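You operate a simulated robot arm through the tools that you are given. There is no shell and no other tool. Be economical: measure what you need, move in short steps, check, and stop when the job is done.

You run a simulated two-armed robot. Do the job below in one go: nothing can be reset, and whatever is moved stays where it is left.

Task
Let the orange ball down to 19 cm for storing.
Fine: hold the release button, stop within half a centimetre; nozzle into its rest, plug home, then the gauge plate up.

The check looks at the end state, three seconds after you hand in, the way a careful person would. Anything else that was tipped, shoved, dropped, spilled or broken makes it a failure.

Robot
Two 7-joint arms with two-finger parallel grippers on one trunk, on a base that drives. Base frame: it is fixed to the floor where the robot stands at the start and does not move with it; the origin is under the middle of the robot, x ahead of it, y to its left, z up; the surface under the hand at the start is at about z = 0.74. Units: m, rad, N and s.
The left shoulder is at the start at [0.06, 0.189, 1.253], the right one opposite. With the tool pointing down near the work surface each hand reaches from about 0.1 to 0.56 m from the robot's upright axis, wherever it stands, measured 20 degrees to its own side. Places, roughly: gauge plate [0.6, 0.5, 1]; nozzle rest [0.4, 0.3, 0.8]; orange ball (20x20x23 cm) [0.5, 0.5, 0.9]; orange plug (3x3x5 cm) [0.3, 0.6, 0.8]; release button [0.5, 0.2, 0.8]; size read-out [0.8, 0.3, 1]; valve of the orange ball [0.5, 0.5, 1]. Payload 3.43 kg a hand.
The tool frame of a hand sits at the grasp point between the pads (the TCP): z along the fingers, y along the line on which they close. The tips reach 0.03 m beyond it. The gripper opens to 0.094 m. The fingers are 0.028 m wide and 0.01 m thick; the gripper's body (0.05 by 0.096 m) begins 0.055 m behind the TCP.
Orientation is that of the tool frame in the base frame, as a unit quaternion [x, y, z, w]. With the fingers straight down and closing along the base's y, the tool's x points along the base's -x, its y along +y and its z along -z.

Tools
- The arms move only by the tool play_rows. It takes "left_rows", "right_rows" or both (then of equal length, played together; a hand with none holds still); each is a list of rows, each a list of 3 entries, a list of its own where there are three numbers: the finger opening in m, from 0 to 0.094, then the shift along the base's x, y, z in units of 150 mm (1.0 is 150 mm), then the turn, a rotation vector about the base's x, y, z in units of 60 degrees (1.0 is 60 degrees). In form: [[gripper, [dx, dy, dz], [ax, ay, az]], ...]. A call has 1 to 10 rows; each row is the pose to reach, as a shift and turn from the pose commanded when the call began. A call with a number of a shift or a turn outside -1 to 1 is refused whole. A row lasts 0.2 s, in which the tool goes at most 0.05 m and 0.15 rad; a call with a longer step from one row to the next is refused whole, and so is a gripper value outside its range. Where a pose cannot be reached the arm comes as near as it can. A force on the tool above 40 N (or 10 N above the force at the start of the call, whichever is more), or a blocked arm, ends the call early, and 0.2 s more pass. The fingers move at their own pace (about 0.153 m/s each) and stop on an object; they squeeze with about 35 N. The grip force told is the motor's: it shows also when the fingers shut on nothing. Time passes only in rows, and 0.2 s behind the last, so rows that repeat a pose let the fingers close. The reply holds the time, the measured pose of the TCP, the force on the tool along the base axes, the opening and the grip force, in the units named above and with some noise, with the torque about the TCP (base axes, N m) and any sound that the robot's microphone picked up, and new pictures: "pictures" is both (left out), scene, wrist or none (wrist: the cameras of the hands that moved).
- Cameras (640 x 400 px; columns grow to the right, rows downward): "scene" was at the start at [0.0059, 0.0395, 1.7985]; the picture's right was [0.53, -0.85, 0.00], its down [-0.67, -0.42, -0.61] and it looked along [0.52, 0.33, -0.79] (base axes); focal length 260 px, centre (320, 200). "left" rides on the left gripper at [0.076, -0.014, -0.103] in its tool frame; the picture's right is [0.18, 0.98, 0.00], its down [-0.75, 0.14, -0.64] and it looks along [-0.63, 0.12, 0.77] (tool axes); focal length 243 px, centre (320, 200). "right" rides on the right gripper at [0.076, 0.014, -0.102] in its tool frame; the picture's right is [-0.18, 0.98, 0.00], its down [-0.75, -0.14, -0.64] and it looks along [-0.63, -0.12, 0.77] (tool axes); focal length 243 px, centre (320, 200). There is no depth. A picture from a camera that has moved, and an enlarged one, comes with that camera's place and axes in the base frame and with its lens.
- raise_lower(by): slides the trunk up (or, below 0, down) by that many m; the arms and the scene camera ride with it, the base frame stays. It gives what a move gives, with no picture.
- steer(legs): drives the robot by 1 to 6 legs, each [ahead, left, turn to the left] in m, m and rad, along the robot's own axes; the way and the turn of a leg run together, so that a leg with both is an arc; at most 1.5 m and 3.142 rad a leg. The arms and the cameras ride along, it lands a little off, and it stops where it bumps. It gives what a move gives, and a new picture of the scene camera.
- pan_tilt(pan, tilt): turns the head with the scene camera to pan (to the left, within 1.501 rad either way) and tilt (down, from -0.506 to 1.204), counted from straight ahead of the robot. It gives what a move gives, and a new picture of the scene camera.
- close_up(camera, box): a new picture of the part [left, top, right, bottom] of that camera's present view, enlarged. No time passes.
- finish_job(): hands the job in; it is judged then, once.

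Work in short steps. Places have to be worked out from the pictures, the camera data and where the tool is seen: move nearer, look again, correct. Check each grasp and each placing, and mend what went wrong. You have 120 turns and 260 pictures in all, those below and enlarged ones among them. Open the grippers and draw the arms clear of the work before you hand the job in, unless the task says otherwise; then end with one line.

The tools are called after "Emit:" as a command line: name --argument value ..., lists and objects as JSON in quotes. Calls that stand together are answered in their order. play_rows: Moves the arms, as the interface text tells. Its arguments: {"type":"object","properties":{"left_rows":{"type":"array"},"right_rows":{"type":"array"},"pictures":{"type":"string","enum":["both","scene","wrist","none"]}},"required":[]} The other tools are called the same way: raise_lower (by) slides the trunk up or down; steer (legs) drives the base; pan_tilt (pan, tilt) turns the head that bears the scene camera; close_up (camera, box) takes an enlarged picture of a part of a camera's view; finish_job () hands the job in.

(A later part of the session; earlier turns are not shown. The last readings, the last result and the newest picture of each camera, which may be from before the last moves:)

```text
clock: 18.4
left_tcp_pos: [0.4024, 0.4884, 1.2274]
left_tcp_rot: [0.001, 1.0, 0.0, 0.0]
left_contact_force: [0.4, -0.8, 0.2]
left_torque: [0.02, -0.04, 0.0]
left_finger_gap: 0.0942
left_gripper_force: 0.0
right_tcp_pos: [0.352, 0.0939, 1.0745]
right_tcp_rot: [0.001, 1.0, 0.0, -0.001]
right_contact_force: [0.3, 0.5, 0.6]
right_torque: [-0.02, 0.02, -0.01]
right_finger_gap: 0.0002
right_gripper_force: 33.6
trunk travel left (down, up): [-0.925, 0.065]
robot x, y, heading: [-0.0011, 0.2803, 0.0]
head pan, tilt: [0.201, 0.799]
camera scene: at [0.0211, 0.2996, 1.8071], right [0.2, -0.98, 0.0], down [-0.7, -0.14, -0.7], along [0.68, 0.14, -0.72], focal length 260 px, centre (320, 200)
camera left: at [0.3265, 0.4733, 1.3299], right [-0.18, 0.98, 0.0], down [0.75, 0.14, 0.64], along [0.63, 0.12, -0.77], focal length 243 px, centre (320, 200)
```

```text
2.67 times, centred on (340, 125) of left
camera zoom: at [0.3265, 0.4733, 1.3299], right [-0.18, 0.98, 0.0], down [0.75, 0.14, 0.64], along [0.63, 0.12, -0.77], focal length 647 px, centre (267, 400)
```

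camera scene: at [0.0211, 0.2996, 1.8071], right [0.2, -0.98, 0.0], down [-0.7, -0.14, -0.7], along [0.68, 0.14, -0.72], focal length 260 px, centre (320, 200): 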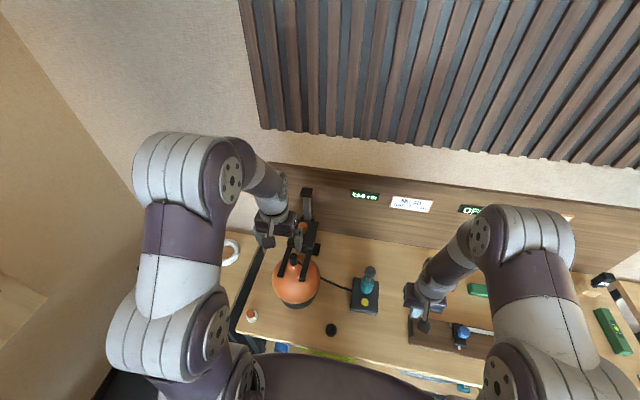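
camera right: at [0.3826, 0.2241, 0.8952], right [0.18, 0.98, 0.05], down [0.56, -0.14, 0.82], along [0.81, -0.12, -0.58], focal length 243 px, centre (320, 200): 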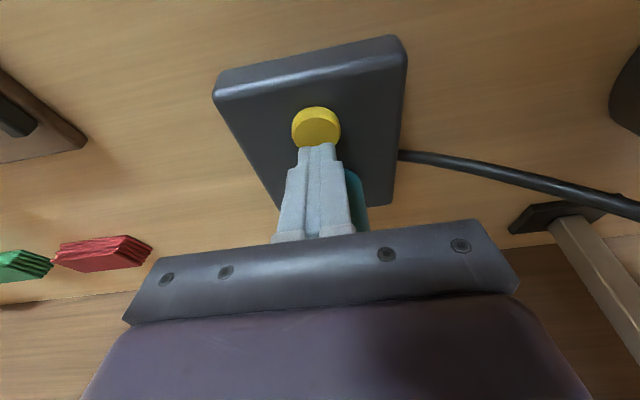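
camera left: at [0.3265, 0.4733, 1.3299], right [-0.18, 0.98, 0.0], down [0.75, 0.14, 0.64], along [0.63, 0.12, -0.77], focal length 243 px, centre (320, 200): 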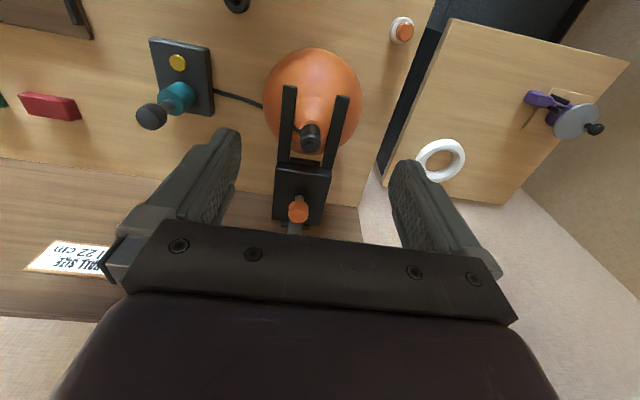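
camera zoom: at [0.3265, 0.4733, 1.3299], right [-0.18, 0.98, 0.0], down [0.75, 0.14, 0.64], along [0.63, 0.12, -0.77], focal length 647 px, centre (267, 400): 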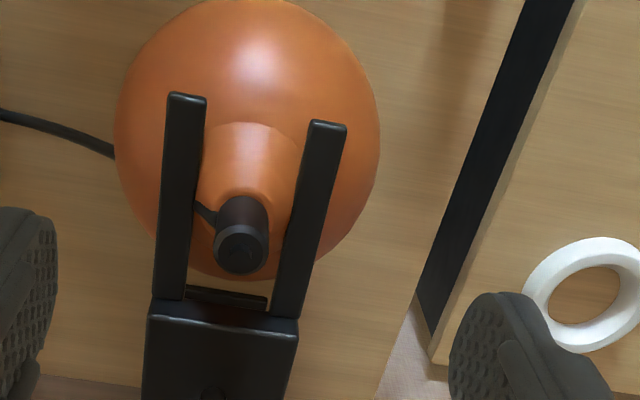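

Nozzle top is around [0.483, 0.4895, 1.015] and about 27 mm wide; the fork arms lie lower, near z 0.953, at y 0.449 and 0.529. I move closer to see where the hose leaves it.

Emit:
play_rows --left_rows '[[0.094, [-0.1, 0, -0.2], [0, 0, 0]], [0.094, [-0.2, 0, -0.4], [0, 0, 0]], [0.094, [-0.3, 0, -0.6], [0, 0, 0]], [0.094, [-0.3, 0, -0.6], [0, 0, 0]]]' --pictures "wrist"

Emit:
close_up --camera "left" --box '[230, 60, 420, 180]'

Emit:
close_up --camera "scene" --box '[250, 230, 350, 320]'

```text
clock: 19.4
left_tcp_pos: [0.3543, 0.4881, 1.1334]
left_tcp_rot: [0.0, 1.0, 0.0, 0.0]
left_contact_force: [0.5, 0.6, 0.7]
left_torque: [0.01, 0.0, 0.03]
left_finger_gap: 0.094
left_gripper_force: 0.0
right_tcp_pos: [0.3538, 0.0939, 1.0733]
right_tcp_rot: [0.002, 1.0, 0.0, 0.0]
right_contact_force: [-0.6, 0.8, -0.2]
right_torque: [-0.01, 0.02, -0.02]
right_finger_gap: 0.0001
right_gripper_force: 32.8
trunk travel left (down, up): [-0.925, 0.065]
robot x, y, heading: [0.0032, 0.2836, -0.003]
head pan, tilt: [0.201, 0.799]
camera left: at [0.2797, 0.4726, 1.2372], right [-0.18, 0.98, 0.0], down [0.75, 0.14, 0.64], along [0.63, 0.12, -0.77], focal length 243 px, centre (320, 200)
```

left: 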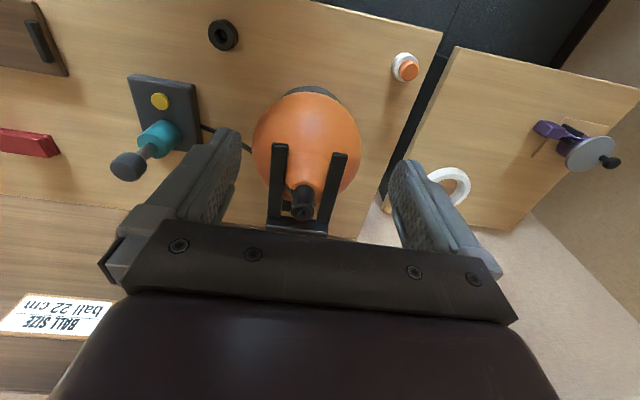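

```text
3.33 times, centred on (325, 120) of left
camera zoom: at [0.2797, 0.4726, 1.2372], right [-0.18, 0.98, 0.0], down [0.75, 0.14, 0.64], along [0.63, 0.12, -0.77], focal length 809 px, centre (303, 467)
```

zoom: 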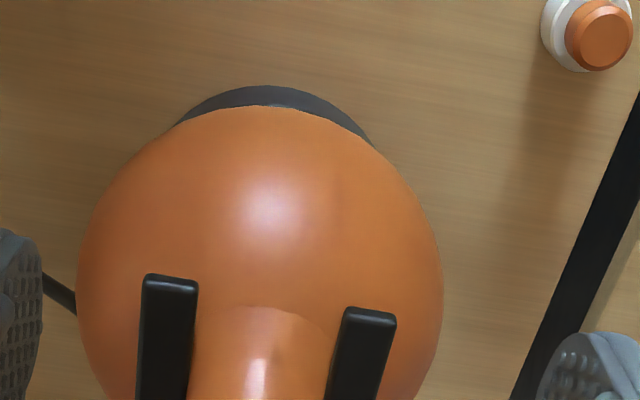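

```text
4.44 times, centred on (300, 275) of scene
camera zoom: at [0.0219, 0.2984, 1.8071], right [0.2, -0.98, 0.0], down [-0.7, -0.14, -0.7], along [0.68, 0.14, -0.72], focal length 1157 px, centre (409, -133)
```

zoom: 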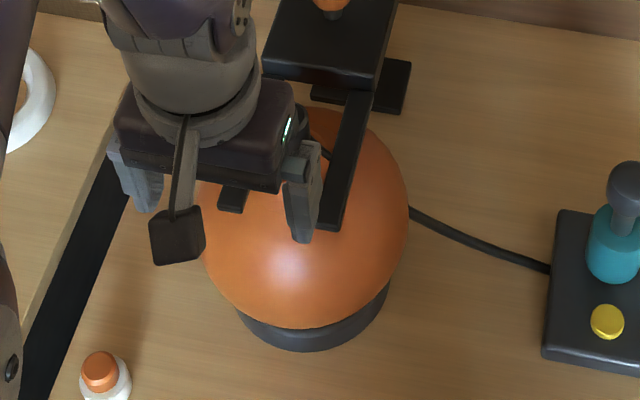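

Emit:
close_up --camera "left" --box '[250, 140, 370, 240]'

```text
4.00 times, centred on (310, 190) of left
camera zoom: at [0.2797, 0.4726, 1.2372], right [-0.18, 0.98, 0.0], down [0.75, 0.14, 0.64], along [0.63, 0.12, -0.77], focal length 970 px, centre (360, 240)
```

zoom: 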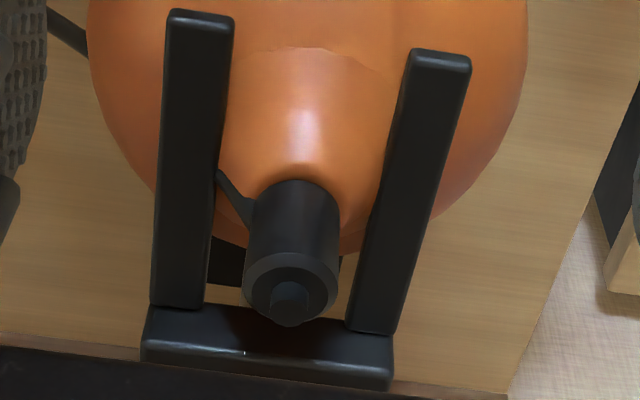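

The nozzle body spans z 0.97–1.003 at about [0.491, 0.490], and the hose leaves at its foot on the right side. I go above it and look.

Emit:
play_rows --left_rows '[[0.07, [0.25, 0.01, -0.05], [0, 0, 0]], [0.07, [0.5, 0.01, -0.1], [0, 0, 0]], [0.07, [0.75, 0.01, -0.2], [0, 0, 0]], [0.07, [0.91, 0.01, -0.4], [0, 0, 0]], [0.07, [0.91, 0.01, -0.48], [0, 0, 0]], [0.07, [0.91, 0.01, -0.48], [0, 0, 0]]]' --pictures "both"

Emit:
close_up --camera "left" --box '[220, 60, 420, 240]'

Emit:
close_up --camera "scene" --box '[250, 190, 390, 320]'

```text
clock: 20.8
left_tcp_pos: [0.4905, 0.4882, 1.0628]
left_tcp_rot: [0.0, 1.0, 0.0, 0.001]
left_contact_force: [-0.6, 0.5, -0.2]
left_torque: [-0.02, -0.01, 0.0]
left_finger_gap: 0.0701
left_gripper_force: 0.0
right_tcp_pos: [0.3529, 0.0937, 1.0749]
right_tcp_rot: [0.0, 1.0, -0.001, 0.0]
right_contact_force: [-1.0, -1.0, 0.2]
right_torque: [-0.03, 0.01, 0.04]
right_finger_gap: 0.0
right_gripper_force: 33.1
trunk travel left (down, up): [-0.925, 0.065]
robot x, y, heading: [0.0002, 0.2844, -0.002]
head pan, tilt: [0.201, 0.799]
camera scene: at [0.0212, 0.2986, 1.8071], right [0.2, -0.98, 0.0], down [-0.7, -0.14, -0.7], along [0.68, 0.14, -0.72], focal length 260 px, centre (320, 200)
camera left: at [0.4161, 0.4742, 1.1659], right [-0.18, 0.98, 0.0], down [0.75, 0.14, 0.64], along [0.63, 0.12, -0.77], focal length 243 px, centre (320, 200)
```

scene: 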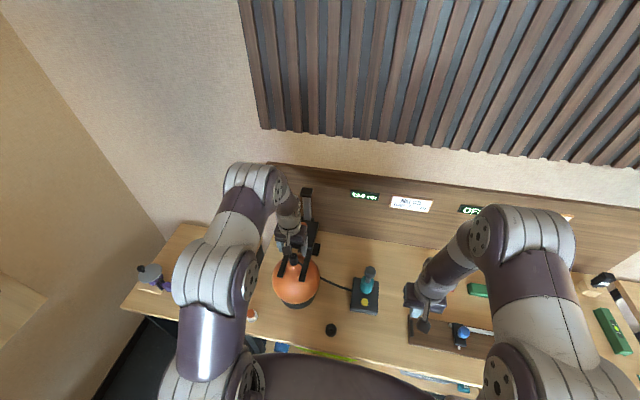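
left: 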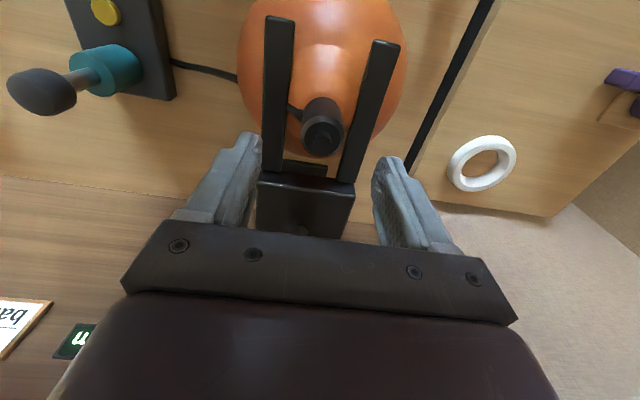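

```text
2.22 times, centred on (320, 150) of left
camera zoom: at [0.4161, 0.4742, 1.1659], right [-0.18, 0.98, 0.0], down [0.75, 0.14, 0.64], along [0.63, 0.12, -0.77], focal length 539 px, centre (320, 311)
```

zoom: 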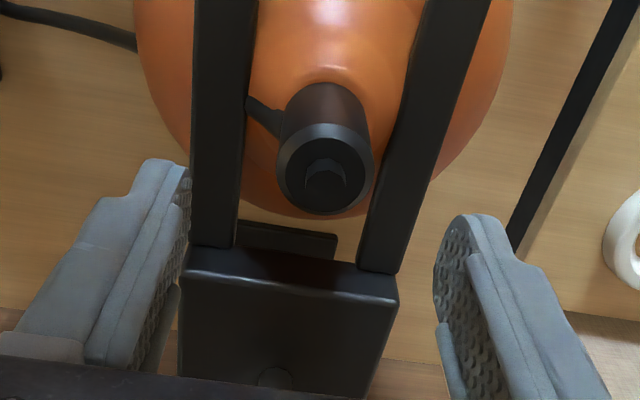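

```text
3.08 times, centred on (320, 255) of scene
camera zoom: at [0.0212, 0.2986, 1.8071], right [0.2, -0.98, 0.0], down [-0.7, -0.14, -0.7], along [0.68, 0.14, -0.72], focal length 801 px, centre (320, 31)
```

zoom: 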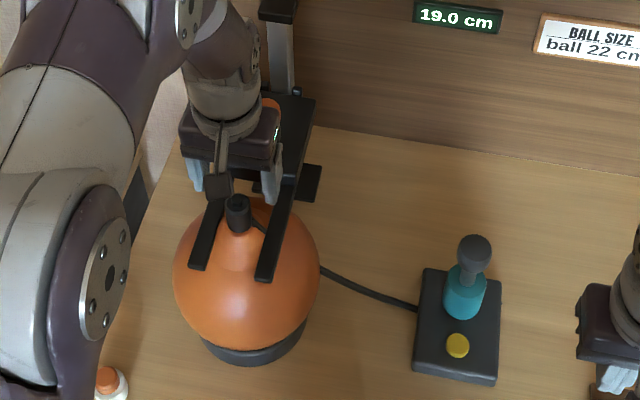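

Aligned within 2 mm. I go down to TCP z 1.014 so the tips stay above the hose and fork, then close.

Emit:
play_rows --left_rows '[[0.07, [0, 0.013, -0.16], [0, 0, 0]], [0.07, [0, 0.013, -0.325], [0, 0, 0]], [0.07, [0, 0.013, -0.325], [0, 0, 0]]]' --pictures "wrist"

Emit:
close_up --camera "left" --box '[220, 60, 420, 240]'

```text
clock: 21.6
left_tcp_pos: [0.492, 0.4911, 1.015]
left_tcp_rot: [0.0, 1.0, 0.0, 0.0]
left_contact_force: [-0.2, 0.2, 0.1]
left_torque: [-0.02, 0.0, -0.02]
left_finger_gap: 0.07
left_gripper_force: 0.2
right_tcp_pos: [0.3533, 0.0951, 1.0745]
right_tcp_rot: [0.0, 1.0, 0.001, 0.0]
right_contact_force: [-0.7, -0.3, -0.4]
right_torque: [0.02, 0.03, 0.02]
right_finger_gap: 0.0
right_gripper_force: 32.9
trunk travel left (down, up): [-0.925, 0.065]
robot x, y, heading: [-0.004, 0.283, -0.001]
head pan, tilt: [0.201, 0.799]
camera left: at [0.4152, 0.4764, 1.1176], right [-0.18, 0.98, 0.0], down [0.75, 0.14, 0.64], along [0.63, 0.12, -0.77], focal length 243 px, centre (320, 200)
```

left: 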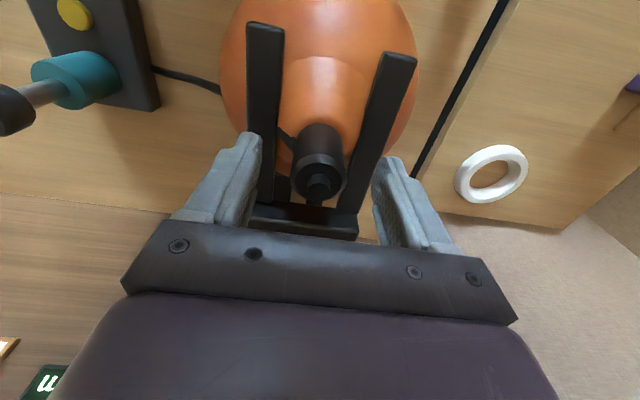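

```text
2.22 times, centred on (320, 150) of left
camera zoom: at [0.4152, 0.4764, 1.1176], right [-0.18, 0.98, 0.0], down [0.75, 0.14, 0.64], along [0.63, 0.12, -0.77], focal length 539 px, centre (320, 311)
```

zoom: 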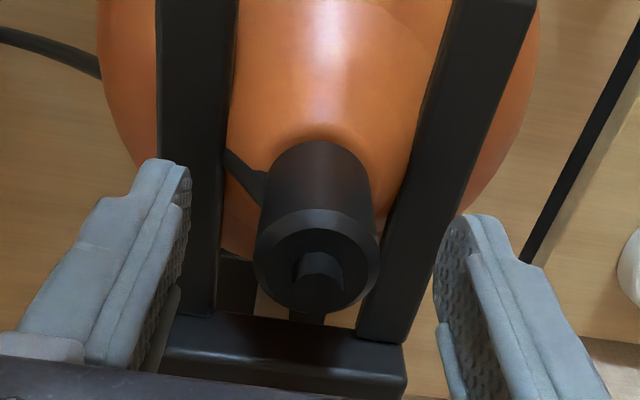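

Nozzle sits midway between the fingers. I close.

Emit:
play_rows --left_rows '[[0.04, [0, 0, 0], [0, 0, 0]], [0.0, [0, 0, 0], [0, 0, 0]], [0.0, [0, 0, 0], [0, 0, 0]]]' --pictures "wrist"

Emit:
close_up --camera "left" --box '[220, 60, 420, 240]'

```text
clock: 22.4
left_tcp_pos: [0.4914, 0.491, 1.0151]
left_tcp_rot: [0.001, 1.0, 0.0, 0.0]
left_contact_force: [0.0, -2.8, -0.5]
left_torque: [-0.09, -0.02, 0.0]
left_finger_gap: 0.0295
left_gripper_force: 34.9
right_tcp_pos: [0.3525, 0.0928, 1.0747]
right_tcp_rot: [0.002, 1.0, 0.0, 0.0]
right_contact_force: [-1.1, -0.1, 0.2]
right_torque: [-0.03, -0.01, -0.02]
right_finger_gap: 0.0001
right_gripper_force: 33.2
trunk travel left (down, up): [-0.925, 0.065]
robot x, y, heading: [-0.0016, 0.2828, -0.007]
head pan, tilt: [0.201, 0.799]
camera left: at [0.4154, 0.476, 1.1177], right [-0.18, 0.98, 0.0], down [0.75, 0.14, 0.64], along [0.63, 0.12, -0.77], focal length 243 px, centre (320, 200)
```

left: 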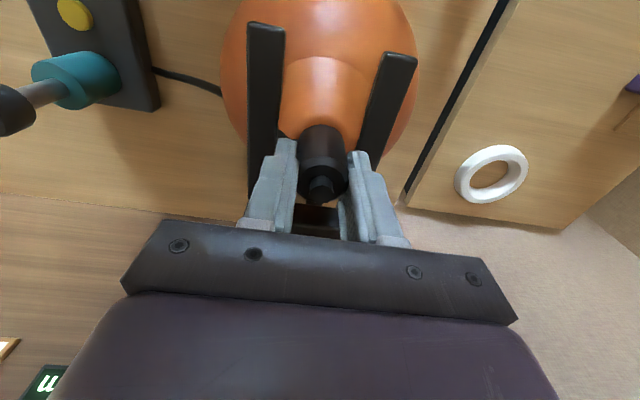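

```text
2.22 times, centred on (320, 150) of left
camera zoom: at [0.4154, 0.476, 1.1177], right [-0.18, 0.98, 0.0], down [0.75, 0.14, 0.64], along [0.63, 0.12, -0.77], focal length 539 px, centre (320, 311)
```

zoom: 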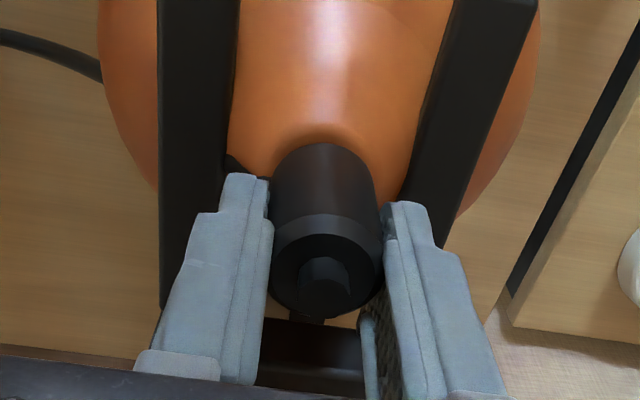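

Gripped at 29.5 mm. I lift straight up in small steps.

Emit:
play_rows --left_rows '[[0, [0, 0, 0.05], [0, 0, 0]], [0, [0, 0, 0.12], [0, 0, 0]], [0, [0, 0, 0.25], [0, 0, 0]], [0, [0, 0, 0.45], [0, 0, 0]], [0, [0, 0, 0.6], [0, 0, 0]]]' --pictures "both"

Emit:
close_up --camera "scene" --box '[250, 190, 390, 320]'

Emit:
close_up --camera "left" --box '[220, 60, 420, 240]'

```text
clock: 23.6
left_tcp_pos: [0.4922, 0.4908, 1.1054]
left_tcp_rot: [0.001, 1.0, 0.0, 0.0]
left_contact_force: [-0.7, 0.0, -0.7]
left_torque: [-0.02, -0.02, 0.01]
left_finger_gap: 0.0296
left_gripper_force: 35.4
right_tcp_pos: [0.3519, 0.0939, 1.0753]
right_tcp_rot: [0.0, 1.0, -0.001, 0.0]
right_contact_force: [-0.6, 0.5, -0.2]
right_torque: [0.03, -0.02, -0.03]
right_finger_gap: 0.0
right_gripper_force: 33.0
trunk travel left (down, up): [-0.925, 0.065]
robot x, y, heading: [-0.0003, 0.2829, 0.003]
head pan, tilt: [0.201, 0.799]
camera scene: at [0.021, 0.2989, 1.8071], right [0.2, -0.98, 0.0], down [-0.7, -0.14, -0.7], along [0.68, 0.14, -0.72], focal length 260 px, centre (320, 200)
camera left: at [0.4159, 0.4775, 1.2087], right [-0.18, 0.98, 0.0], down [0.75, 0.14, 0.64], along [0.63, 0.12, -0.77], focal length 243 px, centre (320, 200)
```

scene: 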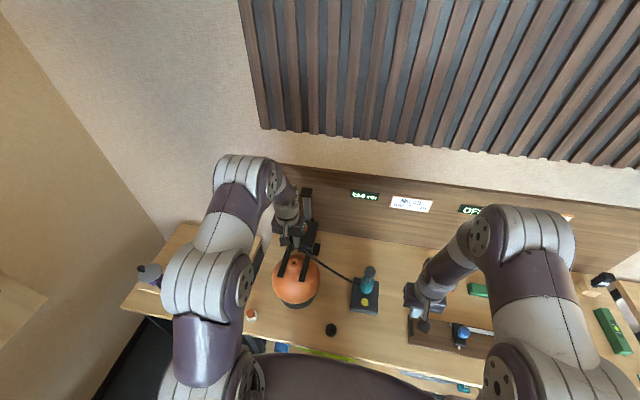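
left: 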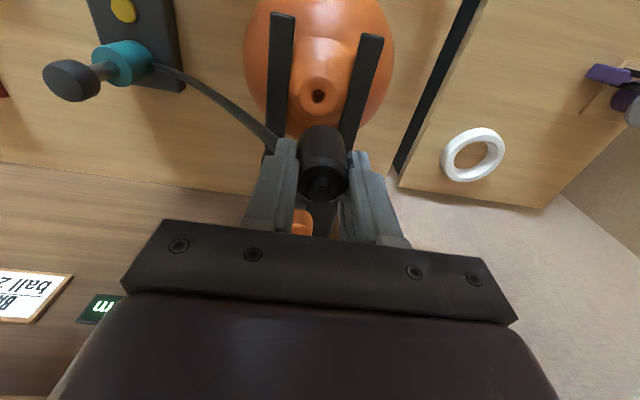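

```text
3.08 times, centred on (320, 255) of scene
camera zoom: at [0.021, 0.2989, 1.8071], right [0.2, -0.98, 0.0], down [-0.7, -0.14, -0.7], along [0.68, 0.14, -0.72], focal length 801 px, centre (320, 31)
```

zoom: 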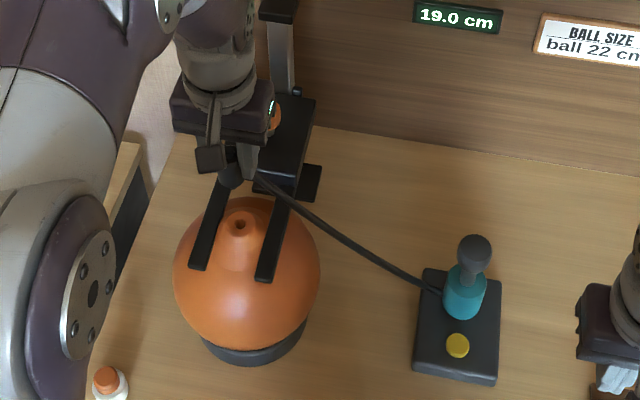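

```text
2.22 times, centred on (320, 150) of left
camera zoom: at [0.4159, 0.4775, 1.2087], right [-0.18, 0.98, 0.0], down [0.75, 0.14, 0.64], along [0.63, 0.12, -0.77], focal length 539 px, centre (320, 311)
```

zoom: 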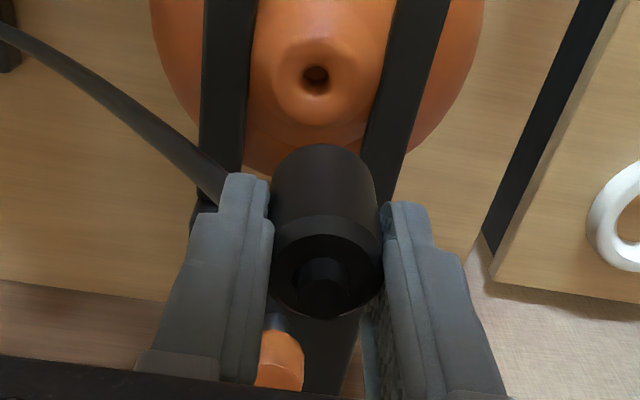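

The nozzle is out, the valve hole is seen at about [0.491,0.490,0.957], and 19.0 still shows. I carry the nozzle above the rest.

Emit:
play_rows --left_rows '[[0, [-0.18, -0.22, 0], [0, 0, 0]], [0, [-0.36, -0.44, 0], [0, 0, 0]], [0, [-0.54, -0.66, 0], [0, 0, 0]], [0, [-0.72, -0.88, -0.1], [0, 0, 0]], [0, [-0.9, -1, -0.3], [0, 0, 0]], [0, [-0.9, -1, -0.6], [0, 0, 0]], [0, [-0.9, -1, -0.8], [0, 0, 0]], [0, [-0.9, -1, -0.8], [0, 0, 0]]]' --pictures "both"

Emit:
close_up --camera "scene" --box '[250, 190, 390, 340]'

Emit:
close_up --camera "left" --box '[220, 40, 420, 220]'

```text
clock: 25.4
left_tcp_pos: [0.3565, 0.3399, 0.9891]
left_tcp_rot: [0.001, 1.0, 0.0, 0.0]
left_contact_force: [0.0, -0.5, -1.1]
left_torque: [0.03, -0.04, 0.0]
left_finger_gap: 0.0294
left_gripper_force: 34.7
right_tcp_pos: [0.3525, 0.093, 1.0756]
right_tcp_rot: [0.001, 1.0, 0.0, 0.0]
right_contact_force: [-0.4, 0.2, -0.2]
right_torque: [0.01, -0.02, 0.0]
right_finger_gap: 0.0
right_gripper_force: 32.9
trunk travel left (down, up): [-0.925, 0.065]
robot x, y, heading: [0.0001, 0.2863, -0.003]
head pan, tilt: [0.201, 0.799]
camera scene: at [0.0209, 0.2985, 1.8071], right [0.2, -0.98, 0.0], down [-0.7, -0.14, -0.7], along [0.68, 0.14, -0.72], focal length 260 px, centre (320, 200)
camera left: at [0.2809, 0.3253, 1.0907], right [-0.18, 0.98, 0.0], down [0.75, 0.14, 0.64], along [0.63, 0.12, -0.77], focal length 243 px, centre (320, 200)
```

scene: 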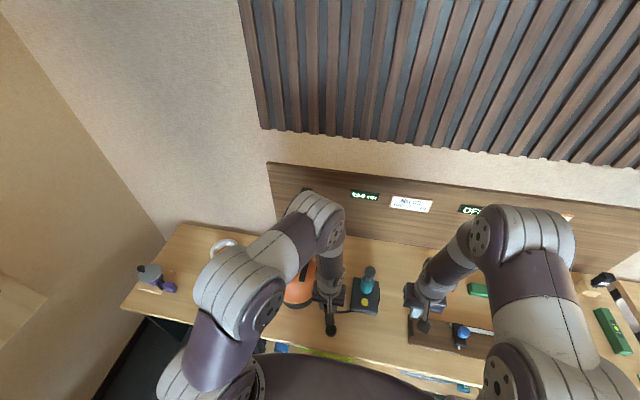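
left: 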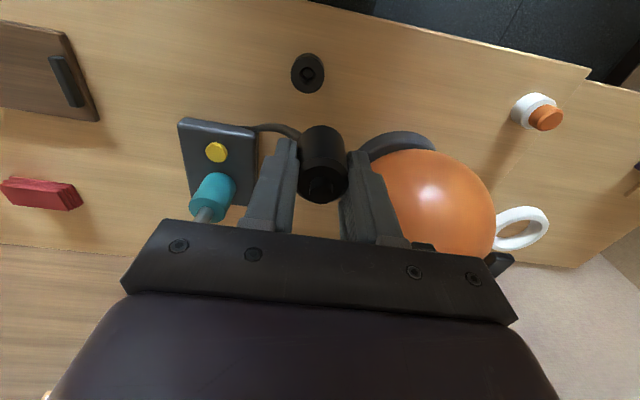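

```text
2.67 times, centred on (320, 265) of scene
camera zoom: at [0.0209, 0.2985, 1.8071], right [0.2, -0.98, 0.0], down [-0.7, -0.14, -0.7], along [0.68, 0.14, -0.72], focal length 694 px, centre (320, 27)
```

zoom: 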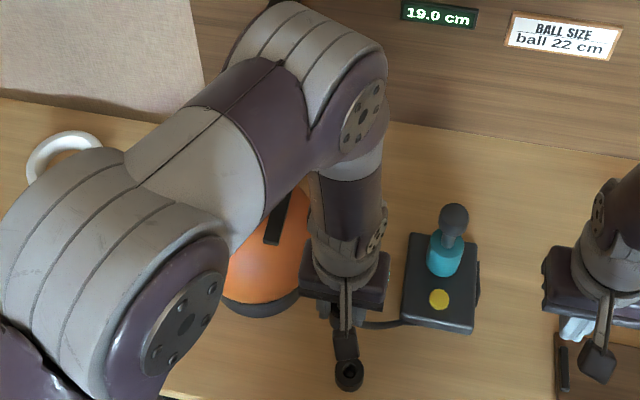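

```text
2.22 times, centred on (320, 130) of left
camera zoom: at [0.2809, 0.3253, 1.0907], right [-0.18, 0.98, 0.0], down [0.75, 0.14, 0.64], along [0.63, 0.12, -0.77], focal length 539 px, centre (320, 356)
```

zoom: 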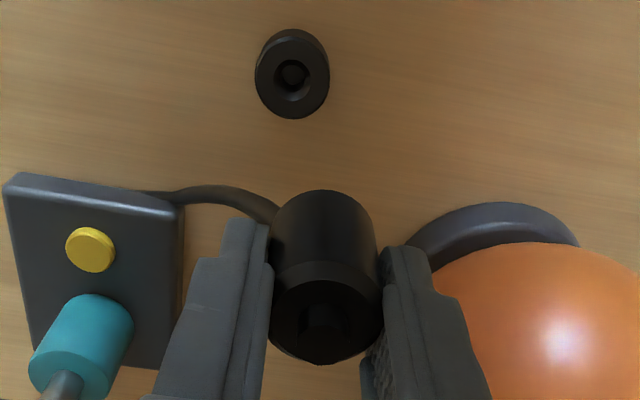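

Rest ring found near [0.357, 0.326], top about z 0.765. I move over it and lower to TCP z 0.88.

Emit:
play_rows --left_rows '[[0, [0, -0.097, -0.2], [0, 0, 0]], [0, [0, -0.097, -0.45], [0, 0, 0]], [0, [0, -0.097, -0.7], [0, 0, 0]], [0, [0, -0.097, -0.7], [0, 0, 0]]]' --pictures "wrist"

Emit:
close_up --camera "left" --box '[220, 40, 420, 220]'

Emit:
close_up --camera "scene" --box '[300, 270, 380, 350]'

Emit:
close_up --camera "right" --box '[320, 0, 640, 200]'

```text
clock: 26.4
left_tcp_pos: [0.3562, 0.3268, 0.8805]
left_tcp_rot: [0.001, 1.0, 0.0, 0.001]
left_contact_force: [0.0, 0.6, 0.1]
left_torque: [0.0, -0.02, 0.0]
left_finger_gap: 0.029
left_gripper_force: 35.0
right_tcp_pos: [0.354, 0.0934, 1.0737]
right_tcp_rot: [0.001, 1.0, 0.0, 0.0]
right_contact_force: [0.0, 0.2, 0.2]
right_torque: [0.01, 0.01, 0.0]
right_finger_gap: 0.0
right_gripper_force: 32.7
trunk travel left (down, up): [-0.925, 0.065]
robot x, y, heading: [0.001, 0.2818, 0.0]
head pan, tilt: [0.201, 0.799]
camera left: at [0.2807, 0.3111, 0.9829], right [-0.18, 0.98, 0.0], down [0.75, 0.14, 0.64], along [0.63, 0.12, -0.77], focal length 243 px, centre (320, 200)
```

left: 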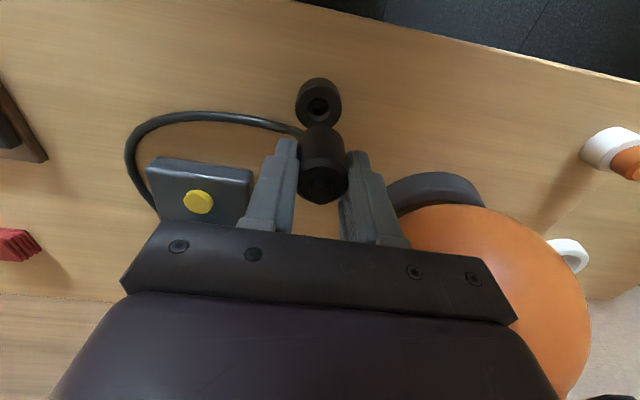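

```text
2.22 times, centred on (320, 130) of left
camera zoom: at [0.2807, 0.3111, 0.9829], right [-0.18, 0.98, 0.0], down [0.75, 0.14, 0.64], along [0.63, 0.12, -0.77], focal length 539 px, centre (320, 356)
```

zoom: 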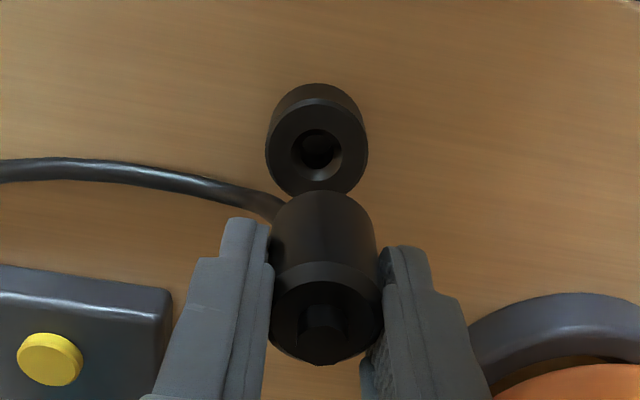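

```text
5.00 times, centred on (340, 310) of scene
camera zoom: at [0.0217, 0.2982, 1.8071], right [0.2, -0.98, 0.0], down [-0.7, -0.14, -0.7], along [0.68, 0.14, -0.72], focal length 1302 px, centre (220, -350)
```

zoom: 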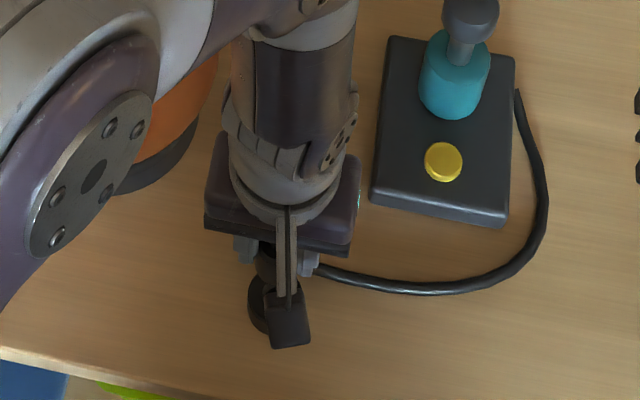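

```text
2.00 times, centred on (480, 100) of right
camera zoom: at [0.2766, 0.1089, 1.1772], right [0.19, 0.98, 0.0], down [0.75, -0.14, 0.64], along [0.63, -0.12, -0.77], focal length 485 px, centre (0, 400)
```

zoom: 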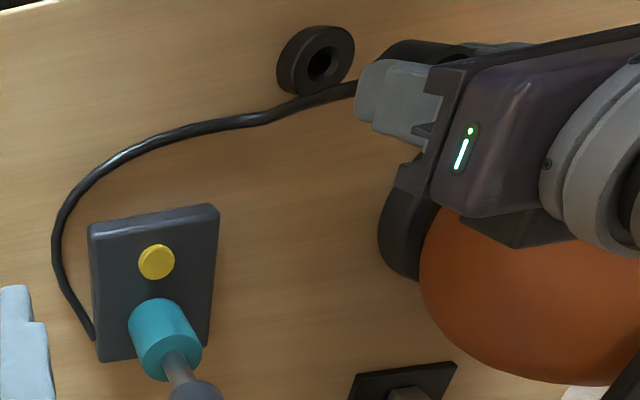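

Computing from the wrist view: ring at about [0.356, 0.3235], top z about 0.758. I shift 3 mm right and lower to z 0.845, then check from both sides.

Emit:
play_rows --left_rows '[[0, [0, -0.021, -0.1], [0, 0, 0]], [0, [0, -0.021, -0.235], [0, 0, 0]], [0, [0, -0.021, -0.235], [0, 0, 0]]]' --pictures "none"

Emit:
close_up --camera "left" --box '[260, 60, 380, 160]'

Emit:
close_up --camera "right" --box '[420, 0, 580, 100]'

```text
clock: 27.2
left_tcp_pos: [0.356, 0.3231, 0.8461]
left_tcp_rot: [0.001, 1.0, 0.0, 0.0]
left_contact_force: [0.1, -0.2, 0.1]
left_torque: [0.02, 0.03, 0.03]
left_finger_gap: 0.029
left_gripper_force: 34.7
right_tcp_pos: [0.3529, 0.0942, 1.0756]
right_tcp_rot: [0.001, 1.0, 0.0, 0.0]
right_contact_force: [1.1, 0.7, 0.4]
right_torque: [0.01, -0.03, -0.01]
right_finger_gap: 0.0
right_gripper_force: 33.1
trunk travel left (down, up): [-0.925, 0.065]
robot x, y, heading: [0.0007, 0.2831, 0.001]
head pan, tilt: [0.201, 0.799]
```

```text
4.00 times, centred on (320, 110) of left
camera zoom: at [0.2812, 0.3087, 0.9483], right [-0.18, 0.98, 0.0], down [0.75, 0.14, 0.64], along [0.63, 0.12, -0.77], focal length 970 px, centre (320, 560)
```

zoom: 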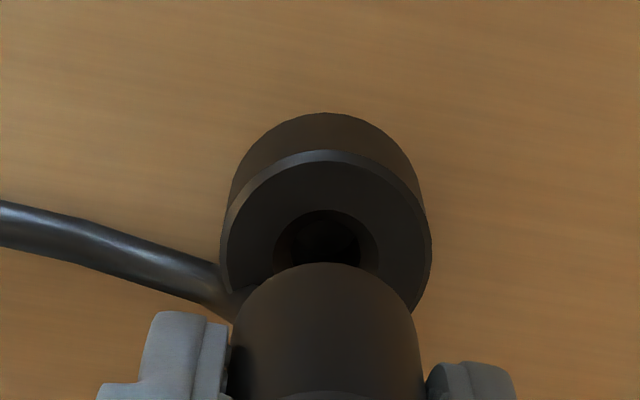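

```text
4.00 times, centred on (500, 50) of right
camera zoom: at [0.2766, 0.1093, 1.1773], right [0.19, 0.98, 0.0], down [0.75, -0.14, 0.64], along [0.63, -0.12, -0.77], focal length 970 px, centre (-400, 800)
```

zoom: 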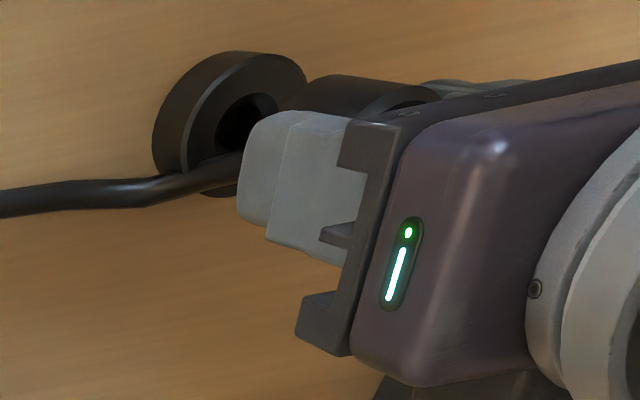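

Both the ring and the nozzle axis agree within a millimetre. I lower slowly in 5 mm rows.

Emit:
play_rows --left_rows '[[0, [0, 0, -0.033], [0, 0, 0]], [0, [0, 0, -0.066], [0, 0, 0]], [0, [0, 0, -0.1], [0, 0, 0]], [0, [0, 0, -0.133], [0, 0, 0]]]' --pictures "none"

Emit:
close_up --camera "left" --box '[260, 80, 380, 180]'

Emit:
close_up --camera "right" --box '[420, 0, 580, 100]'

```text
clock: 28.2
left_tcp_pos: [0.3577, 0.323, 0.8254]
left_tcp_rot: [0.001, 1.0, 0.0, 0.0]
left_contact_force: [0.2, 0.0, -0.7]
left_torque: [0.01, 0.0, 0.02]
left_finger_gap: 0.0291
left_gripper_force: 35.5
right_tcp_pos: [0.3536, 0.0938, 1.0755]
right_tcp_rot: [0.0, 1.0, -0.001, 0.0]
right_contact_force: [-1.1, 0.3, 0.4]
right_torque: [0.0, 0.0, 0.05]
right_finger_gap: 0.0002
right_gripper_force: 32.6
trunk travel left (down, up): [-0.925, 0.065]
robot x, y, heading: [0.0003, 0.2857, -0.001]
head pan, tilt: [0.201, 0.799]
```

```text
4.00 times, centred on (320, 130) of left
camera zoom: at [0.2828, 0.3087, 0.9283], right [-0.18, 0.98, 0.0], down [0.75, 0.14, 0.64], along [0.63, 0.12, -0.77], focal length 970 px, centre (320, 480)
```

zoom: 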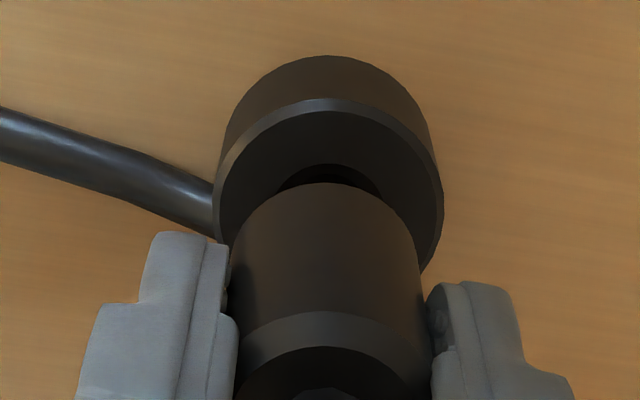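

```text
4.00 times, centred on (500, 50) of right
camera zoom: at [0.2769, 0.1092, 1.1772], right [0.19, 0.98, 0.0], down [0.75, -0.14, 0.64], along [0.63, -0.12, -0.77], focal length 970 px, centre (-400, 800)
```

zoom: 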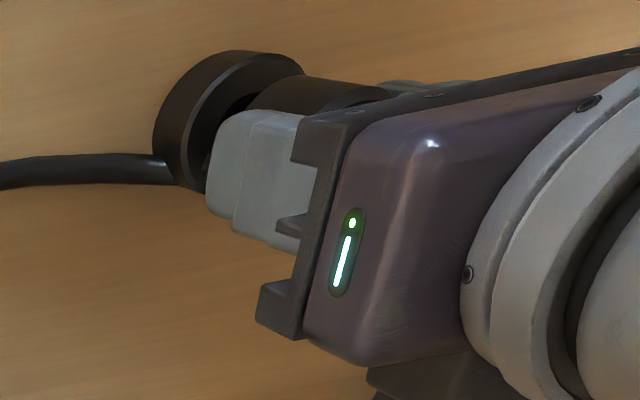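

Slightly off: 1.5 mm too far ahead and 1 mm right. I correct and lower further.

Emit:
play_rows --left_rows '[[0, [-0.01, 0.006, 0], [0, 0, 0]], [0, [-0.01, 0.006, -0.03], [0, 0, 0]], [0, [-0.01, 0.006, -0.06], [0, 0, 0]], [0, [-0.01, 0.006, -0.08], [0, 0, 0]]]' --pictures "none"

Emit:
close_up --camera "left" --box '[260, 80, 380, 180]'

Emit:
close_up --camera "right" --box '[420, 0, 580, 100]'

```text
clock: 29.2
left_tcp_pos: [0.3576, 0.3249, 0.8144]
left_tcp_rot: [0.001, 1.0, 0.001, 0.001]
left_contact_force: [2.6, -0.5, 0.4]
left_torque: [0.02, -0.13, 0.02]
left_finger_gap: 0.0291
left_gripper_force: 35.1
right_tcp_pos: [0.3536, 0.0933, 1.0739]
right_tcp_rot: [0.001, 1.0, -0.001, 0.0]
right_contact_force: [-0.1, -1.1, 0.2]
right_torque: [0.0, 0.02, 0.03]
right_finger_gap: 0.0
right_gripper_force: 33.1
trunk travel left (down, up): [-0.925, 0.065]
robot x, y, heading: [-0.0016, 0.2845, -0.004]
head pan, tilt: [0.201, 0.799]
```

```text
4.00 times, centred on (320, 130) of left
camera zoom: at [0.2822, 0.3101, 0.9174], right [-0.18, 0.98, 0.0], down [0.75, 0.14, 0.64], along [0.63, 0.12, -0.77], focal length 970 px, centre (320, 480)
```

zoom: 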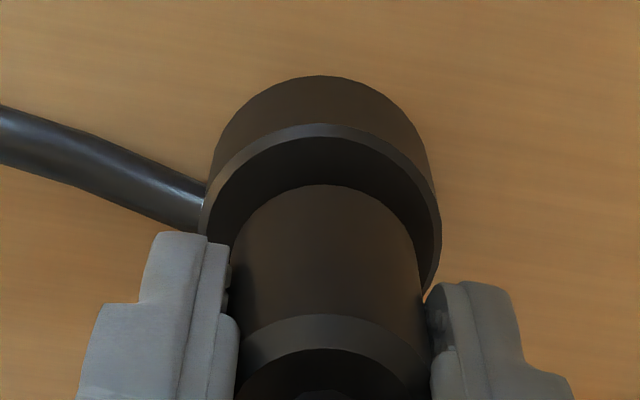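

```text
4.00 times, centred on (500, 50) of right
camera zoom: at [0.2772, 0.1092, 1.1771], right [0.19, 0.98, 0.0], down [0.75, -0.14, 0.64], along [0.63, -0.12, -0.77], focal length 970 px, centre (-400, 800)
```

zoom: 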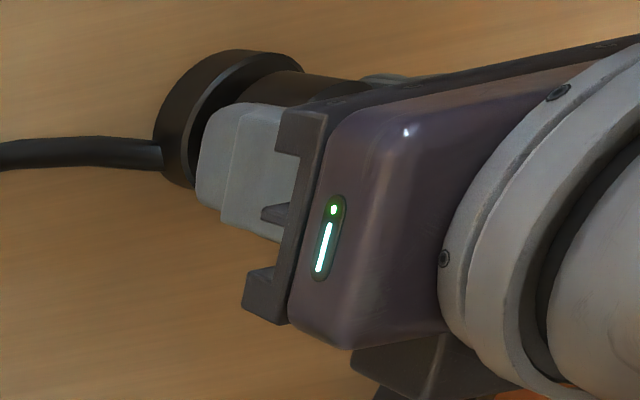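

The spout has entered the hole, with a slight sideways force of 2.6 N. I relax back ahead by 1.5 mm and go on down.

Emit:
play_rows --left_rows '[[0, [0.012, -0.003, 0], [0, 0, 0]], [0, [0.012, -0.003, -0.027], [0, 0, 0]], [0, [0.012, -0.003, -0.053], [0, 0, 0]]]' --pictures "none"

Emit:
close_up --camera "left" --box '[260, 80, 380, 180]'

```text
clock: 30.0
left_tcp_pos: [0.3583, 0.3235, 0.8062]
left_tcp_rot: [0.001, 1.0, -0.001, 0.002]
left_contact_force: [0.2, 1.4, 14.3]
left_torque: [-0.09, 0.04, 0.03]
left_finger_gap: 0.0287
left_gripper_force: 34.8
right_tcp_pos: [0.3532, 0.095, 1.0759]
right_tcp_rot: [0.001, 1.0, 0.0, 0.001]
right_contact_force: [0.3, 0.0, 0.1]
right_torque: [-0.03, 0.0, 0.03]
right_finger_gap: 0.0
right_gripper_force: 33.2
trunk travel left (down, up): [-0.925, 0.065]
robot x, y, heading: [-0.0001, 0.2807, -0.002]
head pan, tilt: [0.201, 0.799]
```

```text
4.00 times, centred on (320, 130) of left
camera zoom: at [0.2821, 0.3097, 0.9092], right [-0.18, 0.98, 0.0], down [0.75, 0.14, 0.64], along [0.63, 0.12, -0.76], focal length 970 px, centre (320, 480)
```

zoom: 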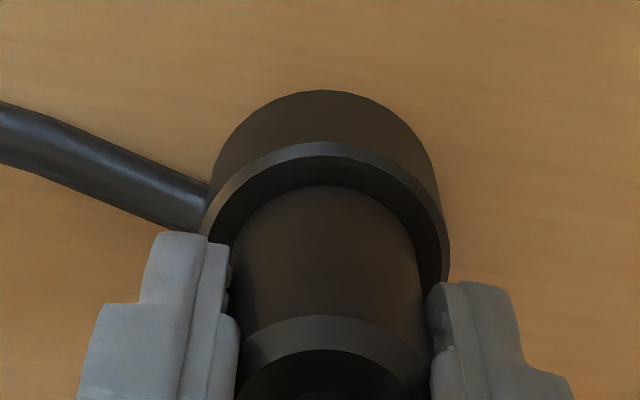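

14 N on the way down: either seated or nearly. I press 3 mm further gently to see whether it yields.

Emit:
play_rows --left_rows '[[0, [0, 0, -0.012], [0, 0, 0]], [0, [0, 0, -0.024], [0, 0, 0]]]' --pictures "none"

Emit:
close_up --camera "left" --box '[260, 80, 380, 180]'

Emit:
close_up --camera "right" --box '[420, 0, 580, 100]'

```text
clock: 30.6
left_tcp_pos: [0.3567, 0.322, 0.8033]
left_tcp_rot: [0.001, 1.0, 0.0, 0.002]
left_contact_force: [-0.3, 0.8, 30.4]
left_torque: [-0.25, 0.14, 0.05]
left_finger_gap: 0.0287
left_gripper_force: 35.2
right_tcp_pos: [0.3515, 0.0935, 1.0744]
right_tcp_rot: [0.001, 1.0, 0.0, 0.001]
right_contact_force: [0.0, 0.1, 0.9]
right_torque: [0.02, 0.0, 0.03]
right_finger_gap: 0.0
right_gripper_force: 32.2
trunk travel left (down, up): [-0.925, 0.065]
robot x, y, heading: [0.0009, 0.2828, -0.003]
head pan, tilt: [0.201, 0.799]
```

```text
4.00 times, centred on (320, 130) of left
camera zoom: at [0.2815, 0.309, 0.9056], right [-0.18, 0.98, 0.0], down [0.75, 0.14, 0.64], along [0.63, 0.12, -0.76], focal length 970 px, centre (320, 480)
```

zoom: 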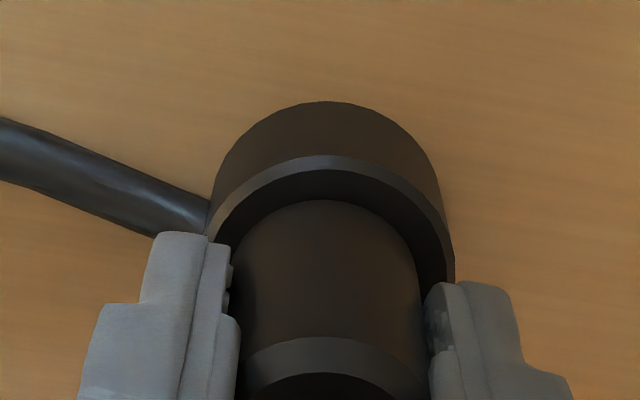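

```text
4.00 times, centred on (500, 50) of right
camera zoom: at [0.275, 0.1093, 1.1778], right [0.19, 0.98, 0.0], down [0.75, -0.14, 0.64], along [0.63, -0.12, -0.77], focal length 970 px, centre (-400, 800)
```

zoom: 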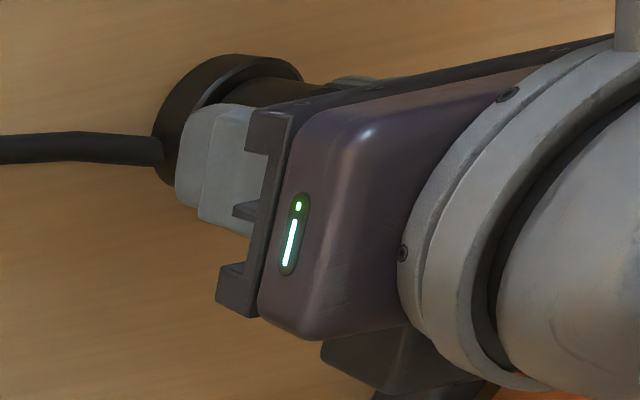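

The fingers slid down on the nozzle, so the nozzle itself isn't moving any more — seated. I release and rise to inspect.

Emit:
play_rows --left_rows '[[0, [0, 0, 0.02], [0, 0, 0]], [0.05, [0, 0, 0.02], [0, 0, 0]], [0.06, [0, 0, 0.02], [0, 0, 0]], [0.06, [0, 0, 0.15], [0, 0, 0]], [0.06, [0, 0, 0.4], [0, 0, 0]], [0.06, [0, 0, 0.7], [0, 0, 0]], [0.06, [-0.1, 0.1, 0.9], [0, 0, 0]]]' --pictures "wrist"

Emit:
close_up --camera "left" --box '[240, 0, 440, 150]'

Emit:
close_up --camera "right" --box '[420, 0, 580, 100]'

```text
clock: 32.2
left_tcp_pos: [0.3419, 0.3378, 0.9372]
left_tcp_rot: [0.001, 1.0, 0.0, 0.0]
left_contact_force: [0.2, 0.1, 1.0]
left_torque: [-0.01, -0.04, 0.02]
left_finger_gap: 0.0599
left_gripper_force: 0.0
right_tcp_pos: [0.3521, 0.0947, 1.0747]
right_tcp_rot: [0.002, 1.0, 0.0, 0.0]
right_contact_force: [-0.2, 0.2, -0.2]
right_torque: [-0.03, -0.03, -0.03]
right_finger_gap: 0.0001
right_gripper_force: 33.1
trunk travel left (down, up): [-0.925, 0.065]
robot x, y, heading: [0.0023, 0.2836, -0.002]
head pan, tilt: [0.201, 0.799]
camera left: at [0.2667, 0.3244, 1.0404], right [-0.18, 0.98, 0.0], down [0.75, 0.14, 0.64], along [0.63, 0.12, -0.77], focal length 243 px, centre (320, 200)
```

left: 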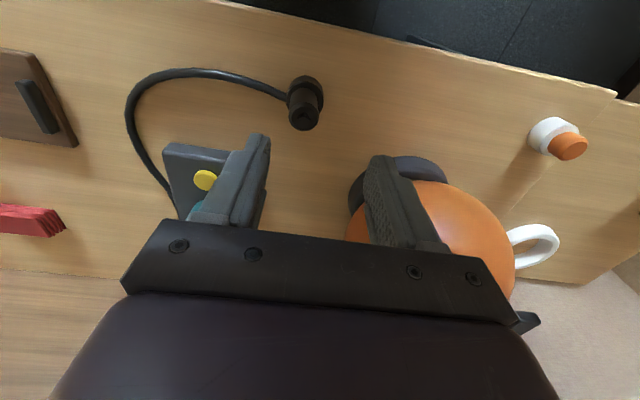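

```text
2.67 times, centred on (340, 75) of left
camera zoom: at [0.2667, 0.3244, 1.0404], right [-0.18, 0.98, 0.0], down [0.75, 0.14, 0.64], along [0.63, 0.12, -0.77], focal length 647 px, centre (267, 533)
```

zoom: 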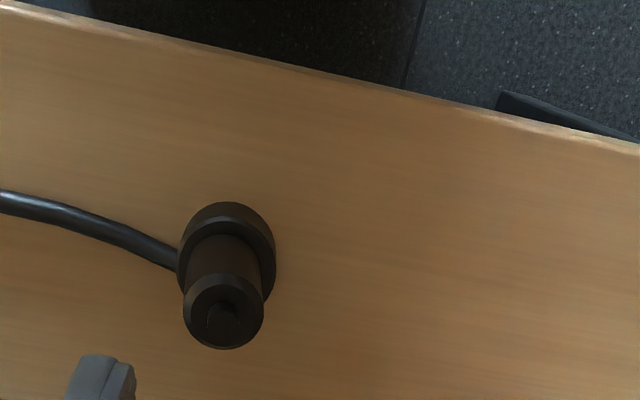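

```text
4.00 times, centred on (500, 50) of right
camera zoom: at [0.2759, 0.1099, 1.1775], right [0.19, 0.98, 0.0], down [0.75, -0.14, 0.64], along [0.63, -0.12, -0.77], focal length 970 px, centre (-400, 800)
```

zoom: 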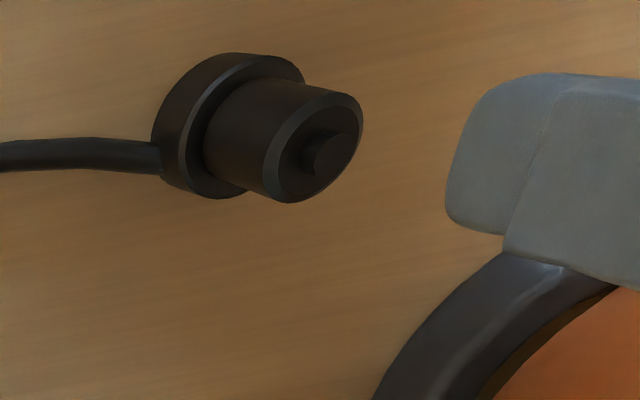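

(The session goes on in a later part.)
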